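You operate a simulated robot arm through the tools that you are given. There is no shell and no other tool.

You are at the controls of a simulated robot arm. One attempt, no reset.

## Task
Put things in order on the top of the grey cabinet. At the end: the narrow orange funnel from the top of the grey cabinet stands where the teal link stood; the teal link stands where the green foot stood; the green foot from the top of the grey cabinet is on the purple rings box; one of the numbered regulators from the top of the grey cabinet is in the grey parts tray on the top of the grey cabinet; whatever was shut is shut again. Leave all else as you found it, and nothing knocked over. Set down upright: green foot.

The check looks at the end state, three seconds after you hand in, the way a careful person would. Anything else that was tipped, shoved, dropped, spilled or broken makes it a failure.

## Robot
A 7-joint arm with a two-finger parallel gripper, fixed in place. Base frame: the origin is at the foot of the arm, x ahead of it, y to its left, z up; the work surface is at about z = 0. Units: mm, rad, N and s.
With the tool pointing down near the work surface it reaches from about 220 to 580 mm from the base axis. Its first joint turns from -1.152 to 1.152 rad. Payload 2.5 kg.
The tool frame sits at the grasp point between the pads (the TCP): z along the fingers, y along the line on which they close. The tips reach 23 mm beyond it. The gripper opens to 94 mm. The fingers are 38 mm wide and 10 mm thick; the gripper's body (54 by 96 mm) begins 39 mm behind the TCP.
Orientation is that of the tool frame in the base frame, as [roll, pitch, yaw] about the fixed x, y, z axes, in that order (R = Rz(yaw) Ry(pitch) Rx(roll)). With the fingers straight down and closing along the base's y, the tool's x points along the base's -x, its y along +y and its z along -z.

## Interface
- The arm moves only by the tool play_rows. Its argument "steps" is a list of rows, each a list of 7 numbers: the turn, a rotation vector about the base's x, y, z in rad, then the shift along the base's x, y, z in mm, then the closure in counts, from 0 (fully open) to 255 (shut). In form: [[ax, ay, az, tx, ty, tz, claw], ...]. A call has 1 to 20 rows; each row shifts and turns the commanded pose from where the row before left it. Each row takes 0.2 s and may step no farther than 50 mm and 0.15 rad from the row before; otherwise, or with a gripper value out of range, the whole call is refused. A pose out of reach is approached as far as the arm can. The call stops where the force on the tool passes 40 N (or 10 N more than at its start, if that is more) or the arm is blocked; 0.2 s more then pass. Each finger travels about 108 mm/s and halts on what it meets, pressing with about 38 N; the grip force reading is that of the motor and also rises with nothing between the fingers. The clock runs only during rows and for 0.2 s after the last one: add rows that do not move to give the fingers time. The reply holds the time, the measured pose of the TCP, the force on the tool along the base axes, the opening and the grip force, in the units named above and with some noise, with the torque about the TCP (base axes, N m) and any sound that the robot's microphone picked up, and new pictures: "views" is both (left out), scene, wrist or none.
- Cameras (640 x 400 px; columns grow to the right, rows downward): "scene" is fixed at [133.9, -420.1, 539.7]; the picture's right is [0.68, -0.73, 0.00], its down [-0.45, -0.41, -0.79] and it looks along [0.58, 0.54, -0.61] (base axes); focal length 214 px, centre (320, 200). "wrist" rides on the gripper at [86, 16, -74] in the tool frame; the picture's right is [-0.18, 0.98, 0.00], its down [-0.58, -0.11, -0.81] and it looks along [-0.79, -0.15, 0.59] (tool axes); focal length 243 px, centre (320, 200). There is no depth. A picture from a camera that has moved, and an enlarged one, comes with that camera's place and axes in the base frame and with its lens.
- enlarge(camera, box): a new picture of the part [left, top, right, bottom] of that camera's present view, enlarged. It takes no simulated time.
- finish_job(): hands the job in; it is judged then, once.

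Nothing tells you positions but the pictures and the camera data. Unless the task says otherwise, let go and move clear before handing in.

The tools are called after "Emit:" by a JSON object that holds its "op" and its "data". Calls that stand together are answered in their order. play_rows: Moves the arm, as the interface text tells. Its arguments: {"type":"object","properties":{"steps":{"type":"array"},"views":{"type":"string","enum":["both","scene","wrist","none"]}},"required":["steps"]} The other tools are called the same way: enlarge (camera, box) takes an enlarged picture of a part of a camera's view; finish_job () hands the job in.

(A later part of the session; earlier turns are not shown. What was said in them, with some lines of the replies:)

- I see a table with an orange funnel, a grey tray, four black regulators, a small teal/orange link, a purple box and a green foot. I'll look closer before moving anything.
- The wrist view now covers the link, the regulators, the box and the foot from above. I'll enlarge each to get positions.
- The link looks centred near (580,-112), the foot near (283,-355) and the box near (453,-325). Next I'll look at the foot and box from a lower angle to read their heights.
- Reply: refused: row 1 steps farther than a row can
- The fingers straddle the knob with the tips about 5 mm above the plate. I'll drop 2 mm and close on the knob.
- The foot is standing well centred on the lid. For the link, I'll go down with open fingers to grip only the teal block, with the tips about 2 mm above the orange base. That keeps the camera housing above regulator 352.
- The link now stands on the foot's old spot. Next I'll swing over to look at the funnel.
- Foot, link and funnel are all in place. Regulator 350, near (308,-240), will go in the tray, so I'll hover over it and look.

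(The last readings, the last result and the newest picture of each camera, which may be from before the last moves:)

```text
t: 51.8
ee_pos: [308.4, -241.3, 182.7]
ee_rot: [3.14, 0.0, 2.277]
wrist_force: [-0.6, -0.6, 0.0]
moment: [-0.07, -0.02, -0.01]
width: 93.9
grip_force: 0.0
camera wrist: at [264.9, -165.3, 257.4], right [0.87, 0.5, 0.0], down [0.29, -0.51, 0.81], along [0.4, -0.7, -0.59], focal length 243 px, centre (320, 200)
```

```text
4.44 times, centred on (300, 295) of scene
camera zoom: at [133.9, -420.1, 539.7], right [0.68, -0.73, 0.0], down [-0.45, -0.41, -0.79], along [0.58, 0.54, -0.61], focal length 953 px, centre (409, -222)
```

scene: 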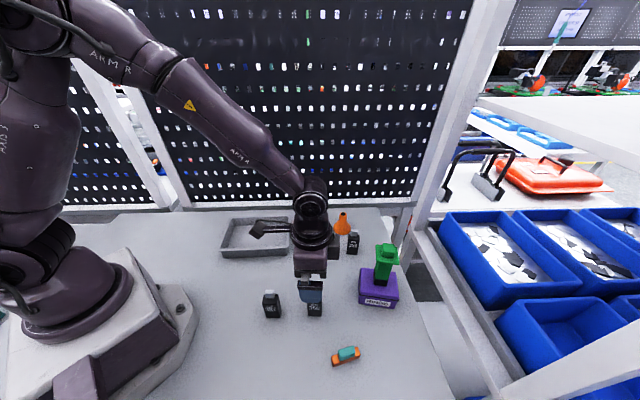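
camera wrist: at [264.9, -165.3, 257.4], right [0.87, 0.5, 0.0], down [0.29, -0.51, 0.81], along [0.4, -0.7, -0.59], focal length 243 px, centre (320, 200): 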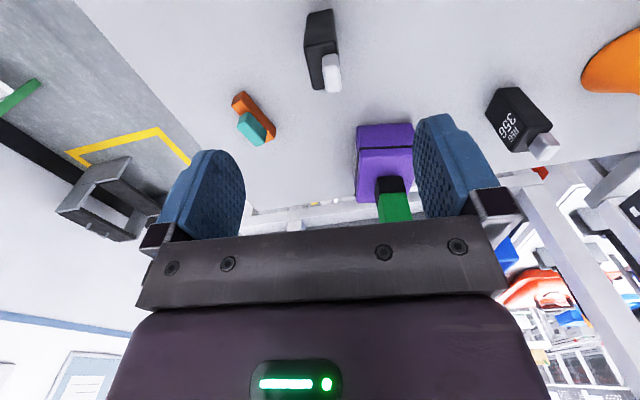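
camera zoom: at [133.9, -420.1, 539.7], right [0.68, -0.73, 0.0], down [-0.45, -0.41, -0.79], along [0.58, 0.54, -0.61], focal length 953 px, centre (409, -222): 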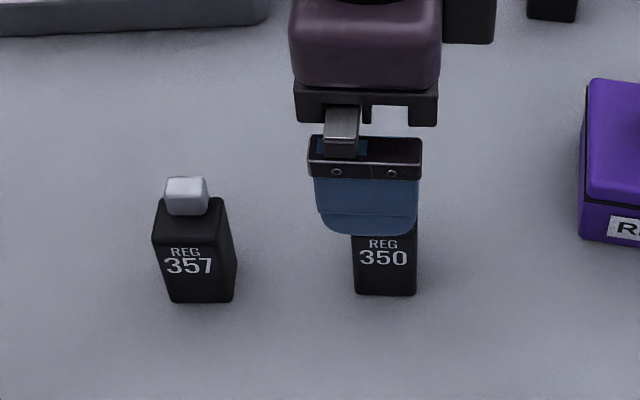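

Emit:
{"op": "play_rows", "data": {"steps": [[0, 0, -0.015, 1.9, 1, -40, 0], [0, 0, 0, 0, 0, -40, 0], [0, 0, 0, 0, 0, -20, 0], [0, 0, 0, 0, 0, 0, 0], [0, 0, 0, 0, 0, 0, 0]], "views": "both"}}

Emit:
{"op": "enlarge", "data": {"camera": "wrist", "box": [220, 60, 420, 230]}}

Emit:
{"op": "enlarge", "data": {"camera": "scene", "box": [240, 250, 360, 340]}}

```text
t: 53.0
ee_pos: [311.5, -238.0, 85.3]
ee_rot: [3.142, -0.001, 2.266]
wrist_force: [0.0, 1.1, -0.9]
moment: [-0.03, 0.01, -0.03]
width: 94.0
grip_force: 0.1
camera wrist: at [268.8, -162.0, 158.9], right [0.87, 0.49, 0.0], down [0.29, -0.52, 0.81], along [0.39, -0.7, -0.59], focal length 243 px, centre (320, 200)
```

scene: 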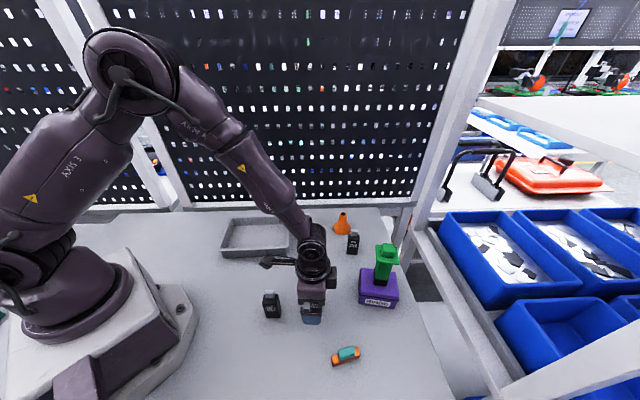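
wrist: 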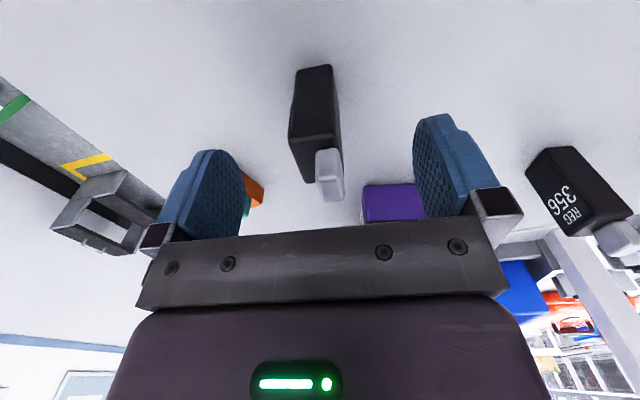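

```text
2.35 times, centred on (320, 145) of wrist
camera zoom: at [268.8, -162.0, 158.9], right [0.87, 0.49, 0.0], down [0.29, -0.52, 0.81], along [0.39, -0.7, -0.59], focal length 571 px, centre (320, 329)
```

zoom: 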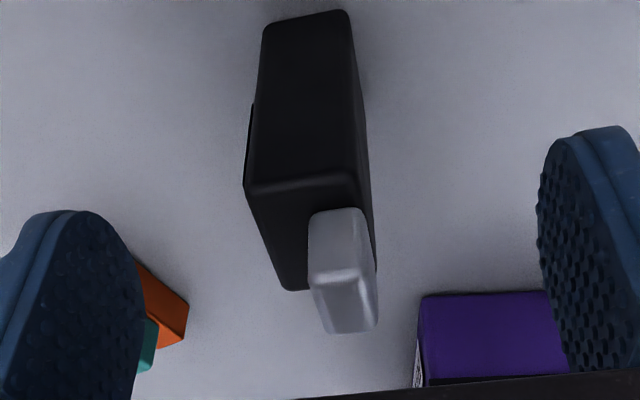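

```text
4.44 times, centred on (300, 295) of scene
camera zoom: at [133.9, -420.1, 539.7], right [0.68, -0.73, 0.0], down [-0.45, -0.41, -0.79], along [0.58, 0.54, -0.61], focal length 953 px, centre (409, -222)
```

zoom: 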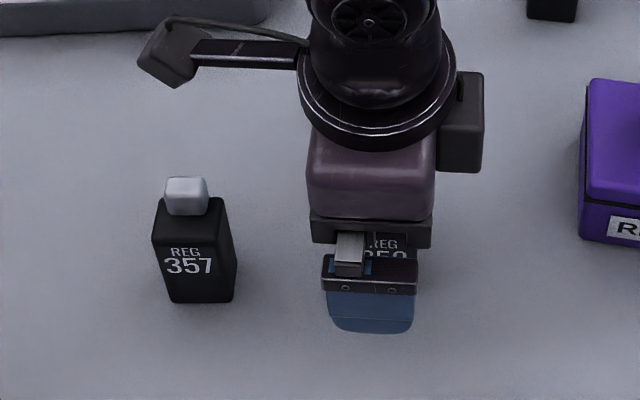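

Emit:
{"op": "play_rows", "data": {"steps": [[0, 0, 0, 0.5, -1, -13, 0], [0, 0, 0, 0, 0, -12, 0], [0, 0, 0, 0, 0, 0, 0], [0, 0, 0, 0, 0, 0, 100], [0, 0, 0, 0, 0, 0, 180], [0, 0, 0, 0, 0, 0, 255], [0, 0, 0, 0, 0, 0, 255], [0, 0, 0, 0, 0, 0, 255]], "views": "both"}}

Emit:
{"op": "enlarge", "data": {"camera": "wrist", "box": [220, 60, 420, 230]}}

```text
t: 54.8
ee_pos: [310.3, -240.0, 59.5]
ee_rot: [3.141, -0.001, 2.263]
wrist_force: [-0.5, -0.1, 0.0]
moment: [-0.02, 0.04, 0.04]
width: 23.7
grip_force: 38.0
camera wrist: at [267.9, -164.6, 133.6], right [0.87, 0.49, 0.0], down [0.29, -0.52, 0.81], along [0.39, -0.7, -0.59], focal length 243 px, centre (320, 200)
```

scene: 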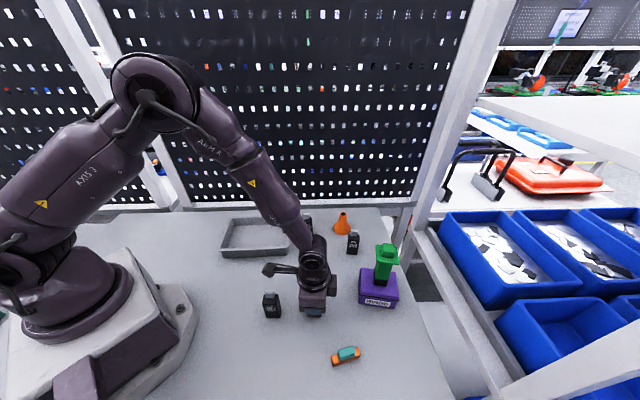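
wrist: 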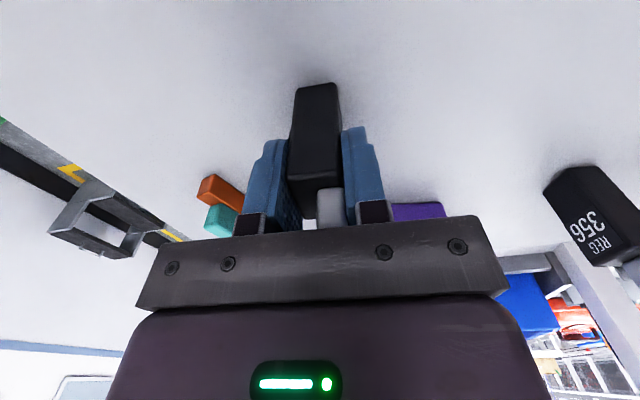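

```text
2.35 times, centred on (320, 145) of wrist
camera zoom: at [267.9, -164.6, 133.6], right [0.87, 0.49, 0.0], down [0.29, -0.52, 0.81], along [0.39, -0.7, -0.59], focal length 571 px, centre (320, 329)
```

zoom: 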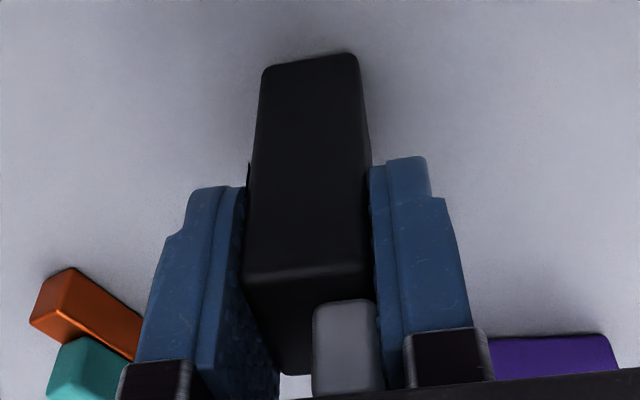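

Emit:
{"op": "play_rows", "data": {"steps": [[0, 0, 0, 0, 0, 5, 255], [0, 0, 0, 0, 0, 15, 255], [0, 0, 0, 0, 0, 30, 255], [0, 0, 0, 0, 0, 35, 255], [0, 0, 0, 0, 0, 40, 255], [0, 0, 0, 0, 0, 0, 255]], "views": "both"}}

Emit:
{"op": "play_rows", "data": {"steps": [[0, 0, 0.016, 6.7, 44, 0, 255], [0, 0, 0.016, 6.7, 44, 0, 255], [0, 0, 0.016, 6.7, 44, 0, 255], [0, 0, 0.016, 6.7, 44, 0, 255], [0, 0, 0.016, 6.7, 44, 0, 255], [0, 0, 0.016, 6.7, 44, 0, 255], [0, 0, 0.016, 6.7, 43, 0, 255], [0, 0, 0, 0, 0, 0, 255], [0, 0, 0, 0, 0, 0, 255]], "views": "both"}}

Emit:
{"op": "enlarge", "data": {"camera": "scene", "box": [200, 180, 320, 270]}}

```text
t: 56.2
ee_pos: [312.1, -240.4, 182.9]
ee_rot: [3.141, 0.0, 2.265]
wrist_force: [-0.3, -0.1, -1.4]
moment: [-0.01, -0.01, 0.02]
width: 23.9
grip_force: 38.1
camera wrist: at [268.9, -164.4, 257.2], right [0.87, 0.49, 0.0], down [0.29, -0.52, 0.81], along [0.39, -0.7, -0.59], focal length 243 px, centre (320, 200)
```

scene: 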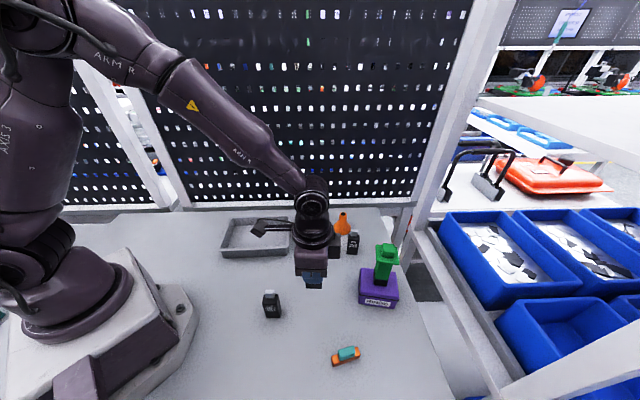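
wrist: 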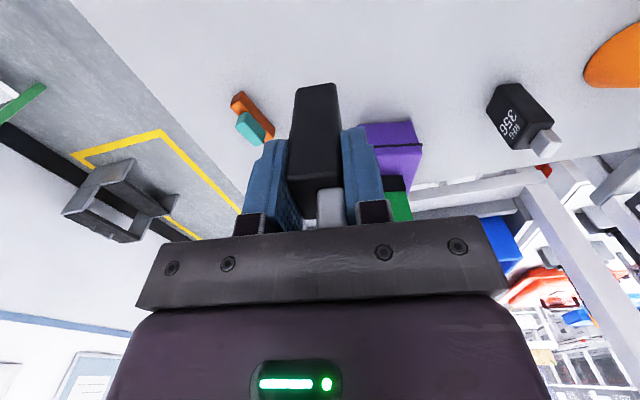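

```text
t: 58.2
ee_pos: [355.0, 67.0, 184.1]
ee_rot: [3.141, 0.0, 2.375]
wrist_force: [0.3, -0.4, -1.7]
moment: [-0.02, 0.03, 0.0]
width: 23.7
grip_force: 38.6
camera wrist: at [304.0, 138.2, 258.3], right [0.81, 0.58, 0.0], down [0.34, -0.48, 0.81], along [0.47, -0.66, -0.59], focal length 243 px, centre (320, 200)
```

scene: 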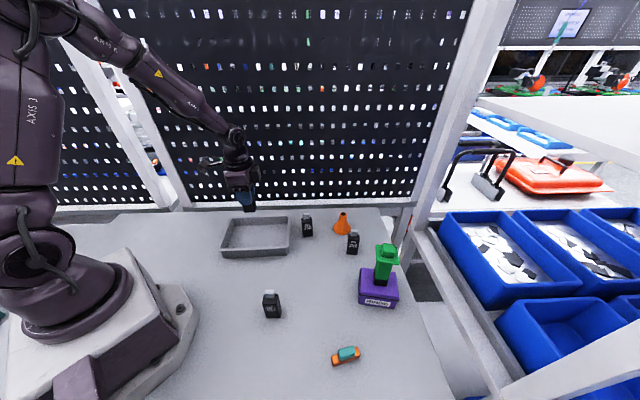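
wrist: 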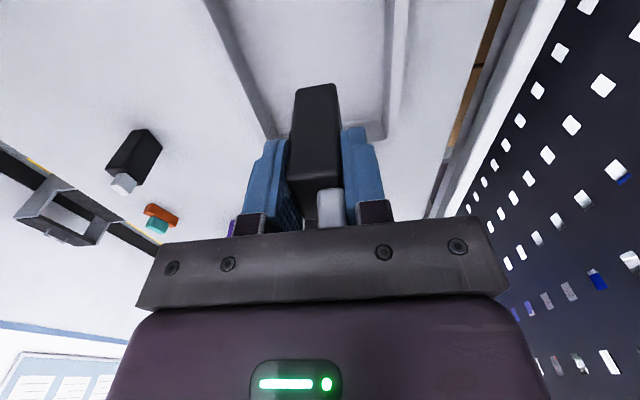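

```text
4.44 times, centred on (260, 225) of scene
camera zoom: at [133.9, -420.1, 539.7], right [0.68, -0.73, 0.0], down [-0.45, -0.41, -0.79], along [0.58, 0.54, -0.61], focal length 953 px, centre (587, 89)
```

zoom: 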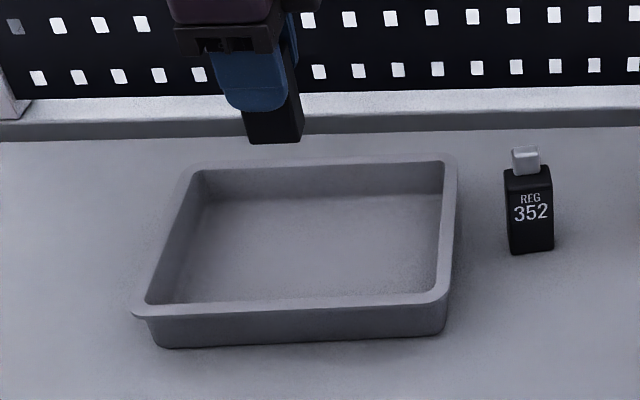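

Emit:
{"op": "play_rows", "data": {"steps": [[0, 0, 0, 1, 0, -40, 255], [0, 0, 0, 0, 0, -40, 255], [0, 0, 0, 0, 0, -25, 255], [0, 0, 0, 0, 0, -8, 255], [0, 0, 0, 0, 0, 0, 255]], "views": "scene"}}

Emit:
{"op": "enlarge", "data": {"camera": "scene", "box": [200, 180, 320, 270]}}

Emit:
{"op": "play_rows", "data": {"steps": [[0, 0, 0, 0, 0, -3, 255], [0, 0, 0, 0, 0, 0, 255]], "views": "none"}}

```text
t: 59.4
ee_pos: [356.9, 66.1, 71.0]
ee_rot: [3.141, 0.0, 2.376]
wrist_force: [0.4, 0.5, -1.8]
moment: [-0.01, 0.0, -0.01]
width: 23.4
grip_force: 38.1
```

scene: 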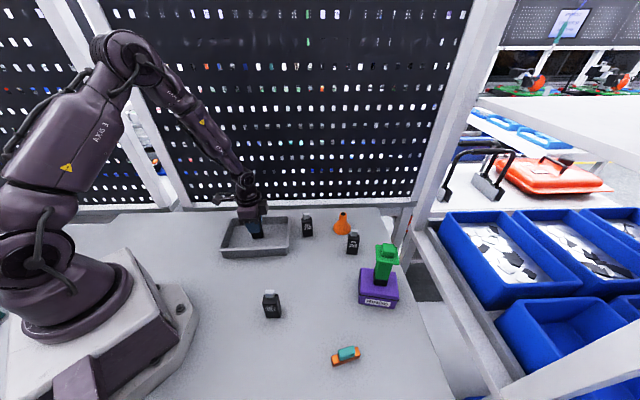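

```text
4.44 times, centred on (260, 225) of scene
camera zoom: at [133.9, -420.1, 539.7], right [0.68, -0.73, 0.0], down [-0.45, -0.41, -0.79], along [0.58, 0.54, -0.61], focal length 953 px, centre (587, 89)
```

zoom: 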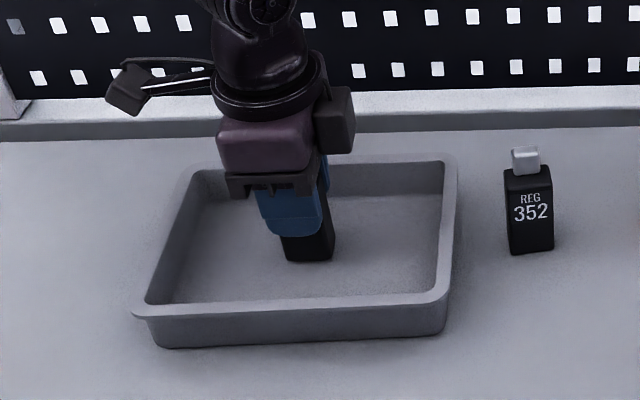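

```text
t: 60.0
ee_pos: [357.5, 65.9, 68.1]
ee_rot: [3.141, 0.0, 2.374]
wrist_force: [-0.3, 0.0, -1.0]
moment: [-0.02, 0.0, -0.01]
width: 23.6
grip_force: 37.6
```

Emit:
{"op": "play_rows", "data": {"steps": [[0, 0, 0, 0, 0, -2, 255], [0, 0, 0, 0, 0, 0, 255]], "views": "none"}}

Emit:
{"op": "play_rows", "data": {"steps": [[0, 0, 0, 0, 0, -1.2, 255], [0, 0, 0, 0, 0, 0, 255]], "views": "none"}}

Emit:
{"op": "play_rows", "data": {"steps": [[0, 0, 0, 0, 0, -1, 255], [0, 0, 0, 0, 0, 0, 255]], "views": "none"}}

```text
t: 60.6
ee_pos: [357.4, 65.1, 65.7]
ee_rot: [-3.141, -0.001, 2.375]
wrist_force: [-4.8, -1.0, 13.7]
moment: [-0.15, 0.3, -0.02]
width: 23.5
grip_force: 38.1
```

```text
t: 61.2
ee_pos: [359.3, 65.3, 65.9]
ee_rot: [3.14, 0.002, 2.376]
wrist_force: [-9.2, -1.0, 35.7]
moment: [-0.22, 0.44, -0.01]
width: 23.6
grip_force: 38.3
```

```text
t: 61.7
ee_pos: [359.8, 66.1, 65.0]
ee_rot: [3.137, 0.003, 2.375]
wrist_force: [-1.9, 1.2, 7.7]
moment: [-0.08, 0.1, -0.01]
width: 23.4
grip_force: 38.2
stopped in row 2: the force on the tool passed its limit at 48 N (the readings are from after the stop); the commanded pose is now the measured one
```

I pressed harder than I meant to there: 48 N on the tray floor before it stopped. I'll check the tray and regulator before releasing.

Emit:
{"op": "play_rows", "data": {"steps": [[0, 0, 0, 0, 0, 0.4, 255]], "views": "both"}}

Emit:
{"op": "enlarge", "data": {"camera": "scene", "box": [200, 180, 320, 270]}}

Emit:
{"op": "enlarge", "data": {"camera": "wrist", "box": [220, 60, 420, 230]}}

```text
t: 62.1
ee_pos: [360.0, 65.8, 65.0]
ee_rot: [3.139, 0.0, 2.375]
wrist_force: [-3.2, -0.1, 9.9]
moment: [-0.15, 0.11, -0.04]
width: 23.7
grip_force: 38.1
camera wrist: at [308.5, 137.1, 139.3], right [0.81, 0.58, 0.0], down [0.34, -0.48, 0.81], along [0.47, -0.66, -0.59], focal length 243 px, centre (320, 200)
```

scene: 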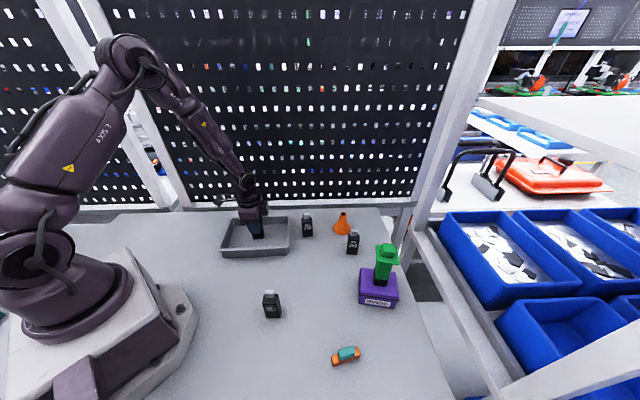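
wrist: 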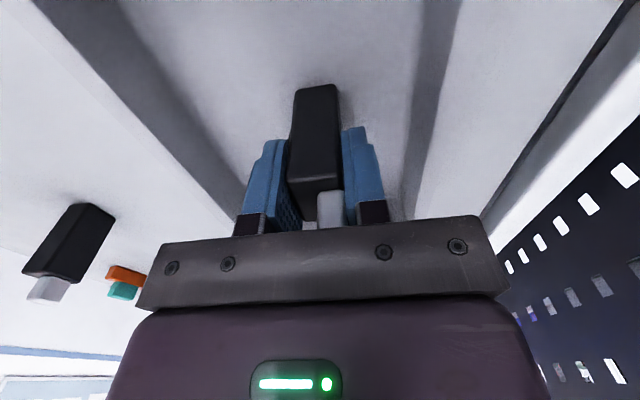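

```text
4.44 times, centred on (260, 225) of scene
camera zoom: at [133.8, -420.1, 539.7], right [0.68, -0.73, 0.0], down [-0.45, -0.41, -0.79], along [0.58, 0.54, -0.61], focal length 953 px, centre (587, 89)
```

zoom: 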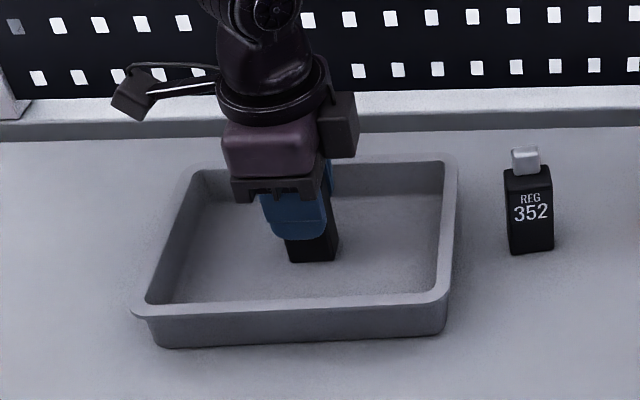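

```text
2.35 times, centred on (320, 145) of wrist
camera zoom: at [308.5, 137.1, 139.3], right [0.81, 0.58, 0.0], down [0.34, -0.48, 0.81], along [0.47, -0.66, -0.59], focal length 571 px, centre (320, 329)
```

zoom: 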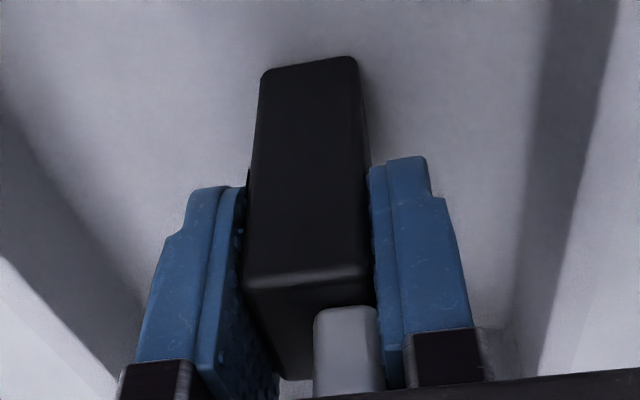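

Emit:
{"op": "play_rows", "data": {"steps": [[0, 0, 0, 0, 0, 0.5, 255], [0, 0, 0, 0, 0, 0, 255]], "views": "none"}}

```text
t: 62.7
ee_pos: [358.5, 66.7, 64.1]
ee_rot: [3.139, 0.003, 2.376]
wrist_force: [0.4, -0.3, -0.6]
moment: [0.02, -0.04, 0.02]
width: 23.6
grip_force: 38.1
```

Emit:
{"op": "play_rows", "data": {"steps": [[0, 0, 0, 0, 0, 0, 186], [0, 0, 0, 0, 0, 0, 178], [0, 0, 0, 0, 0, 0, 160], [0, 0, 0, 0, 0, 0, 130], [0, 0, 0, 0, 0, 0, 100], [0, 0, 0, 0, 0, 0, 100]], "views": "both"}}

Emit:
{"op": "enlarge", "data": {"camera": "wrist", "box": [220, 60, 420, 230]}}

```text
t: 64.1
ee_pos: [358.8, 66.5, 64.9]
ee_rot: [3.137, 0.002, 2.374]
wrist_force: [0.1, -0.4, -0.6]
moment: [0.01, 0.0, 0.03]
width: 57.1
grip_force: 0.0
camera wrist: at [308.2, 137.2, 139.6], right [0.81, 0.58, 0.0], down [0.34, -0.48, 0.81], along [0.47, -0.66, -0.59], focal length 243 px, centre (320, 200)
```

scene: 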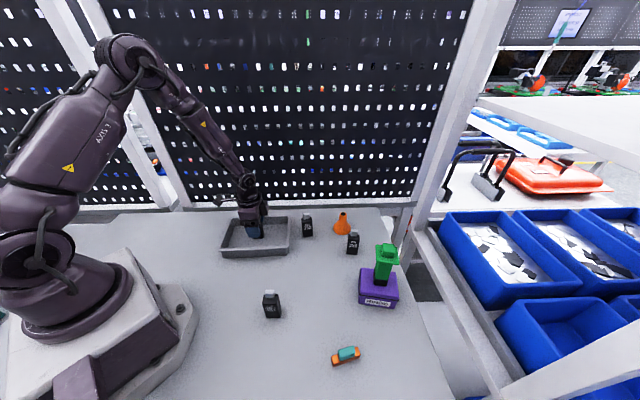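
wrist: 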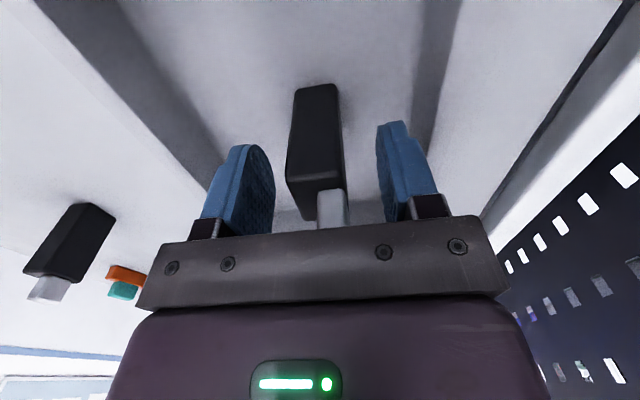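

```text
2.35 times, centred on (320, 145) of wrist
camera zoom: at [308.2, 137.2, 139.6], right [0.81, 0.58, 0.0], down [0.34, -0.48, 0.81], along [0.47, -0.66, -0.59], focal length 571 px, centre (320, 329)
```

zoom: 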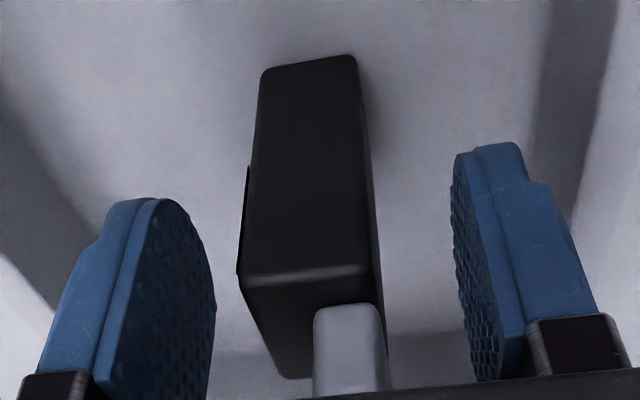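

Emit:
{"op": "play_rows", "data": {"steps": [[0, 0, 0, 0, 0, 20, 100], [0, 0, 0, 0, 0, 40, 100], [0, 0, 0, 0, 0, 45, 100], [0, 0, 0, 0, 0, 45, 100], [0, 0, 0, 0, 0, 45, 0], [0, 0, 0.12, 0, 0, 45, 0], [0, 0, 0.12, 0, 0, 45, 0], [0, 0, 0.12, -10, -10, 30, 0], [0, 0, 0.12, -20, -20, 0, 0], [0, 0, 0.12, -20, -20, 0, 0], [0, 0, 0.12, -20, 0, 0, 0], [0, 0, 0, 0, 0, 0, 0]], "views": "both"}}

Emit:
{"op": "enlarge", "data": {"camera": "scene", "box": [170, 190, 290, 275]}}

Emit:
{"op": "enlarge", "data": {"camera": "scene", "box": [280, 200, 400, 275]}}

Emit:
{"op": "enlarge", "data": {"camera": "scene", "box": [250, 260, 410, 380]}}

```text
t: 66.7
ee_pos: [288.6, 16.9, 381.2]
ee_rot: [3.138, 0.002, 3.098]
wrist_force: [-0.6, -0.4, -0.6]
moment: [0.02, 0.03, -0.01]
width: 93.9
grip_force: 0.0
camera wrist: at [203.7, 35.6, 455.5], right [0.23, 0.97, 0.0], down [0.57, -0.14, 0.81], along [0.79, -0.18, -0.59], focal length 243 px, centre (320, 200)
```

scene: 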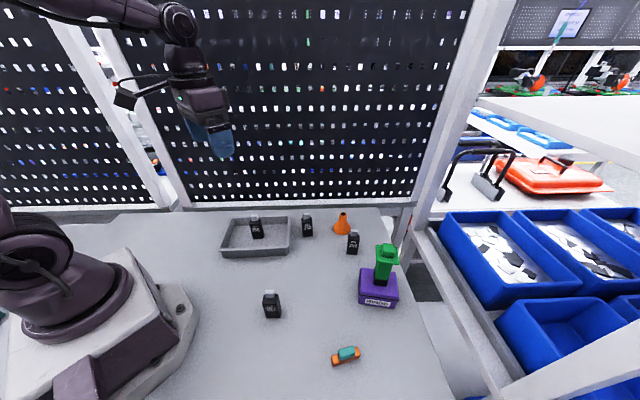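
wrist: 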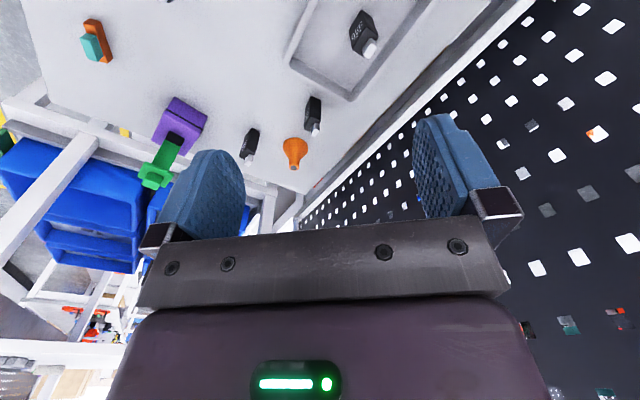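

```text
4.71 times, centred on (230, 232) of scene
camera zoom: at [133.9, -420.1, 539.7], right [0.68, -0.73, 0.0], down [-0.45, -0.41, -0.79], along [0.58, 0.54, -0.61], focal length 1009 px, centre (744, 47)
```

zoom: 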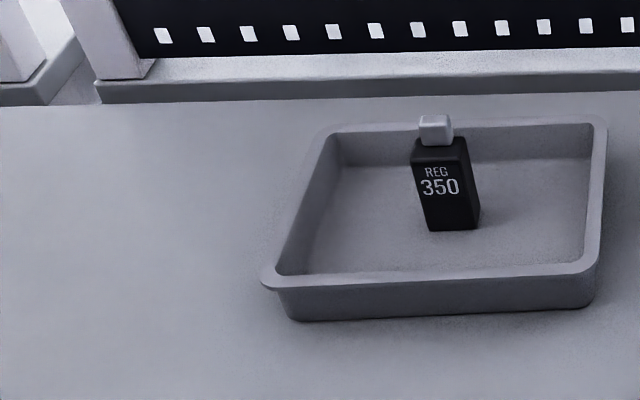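

```text
5.33 times, centred on (340, 238) of scene
camera zoom: at [133.9, -420.1, 539.7], right [0.68, -0.73, 0.0], down [-0.45, -0.41, -0.79], along [0.58, 0.54, -0.61], focal length 1144 px, centre (213, 0)
```

zoom: 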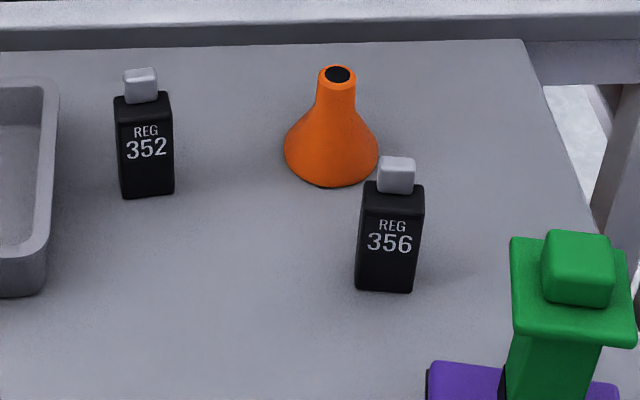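

```text
3.33 times, centred on (330, 320) of scene
camera zoom: at [133.9, -420.1, 539.7], right [0.68, -0.73, 0.0], down [-0.45, -0.41, -0.79], along [0.58, 0.54, -0.61], focal length 715 px, centre (287, -200)
```

zoom: 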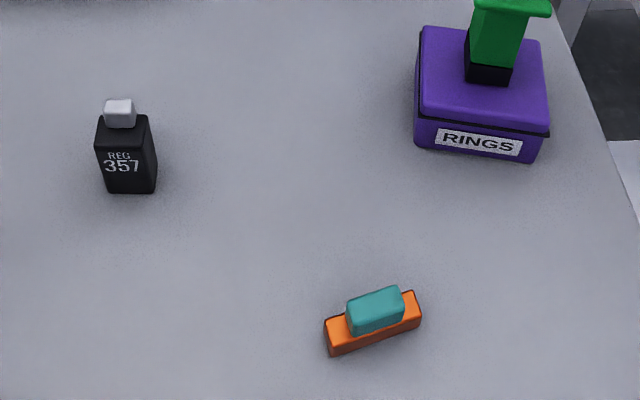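

Everything is where it should be:
- The green foot stands upright on the closed rings box.
- The teal link is on the foot's old spot.
- The orange funnel is on the link's old spot.
- Regulator 350 stands in the tray.

The tray, the box and the other regulators look unchanged from the start. The gripper is open and clear, so I'm handing in.

Emit:
{"op": "finish_job", "data": {}}

```text
The job is handed in.
```

I've handed the job in, and in the last pictures everything in the task was where it should be. I don't have the result of the check.

| Item | Where it ended up |
|---|---|
| Green foot | Upright on the purple rings box, close to the middle of the lid |
| Teal link | On the foot's old spot, within a few millimetres by my measurement |
| Orange funnel | On the link's old spot, within a few millimetres by my measurement |
| Regulator 350 | Standing in the grey parts tray |

- **Everything else:** I never opened the rings box. The box, the tray and regulators 352, 356 and 357 match the starting pictures. The gripper is open and clear of the table.
- **Too much force once:** while setting the regulator down I pressed on the tray floor with up to 48 N before the arm stopped. The tray did not move and the regulator stayed upright, but it may have slid 2–3 mm on the tray floor.
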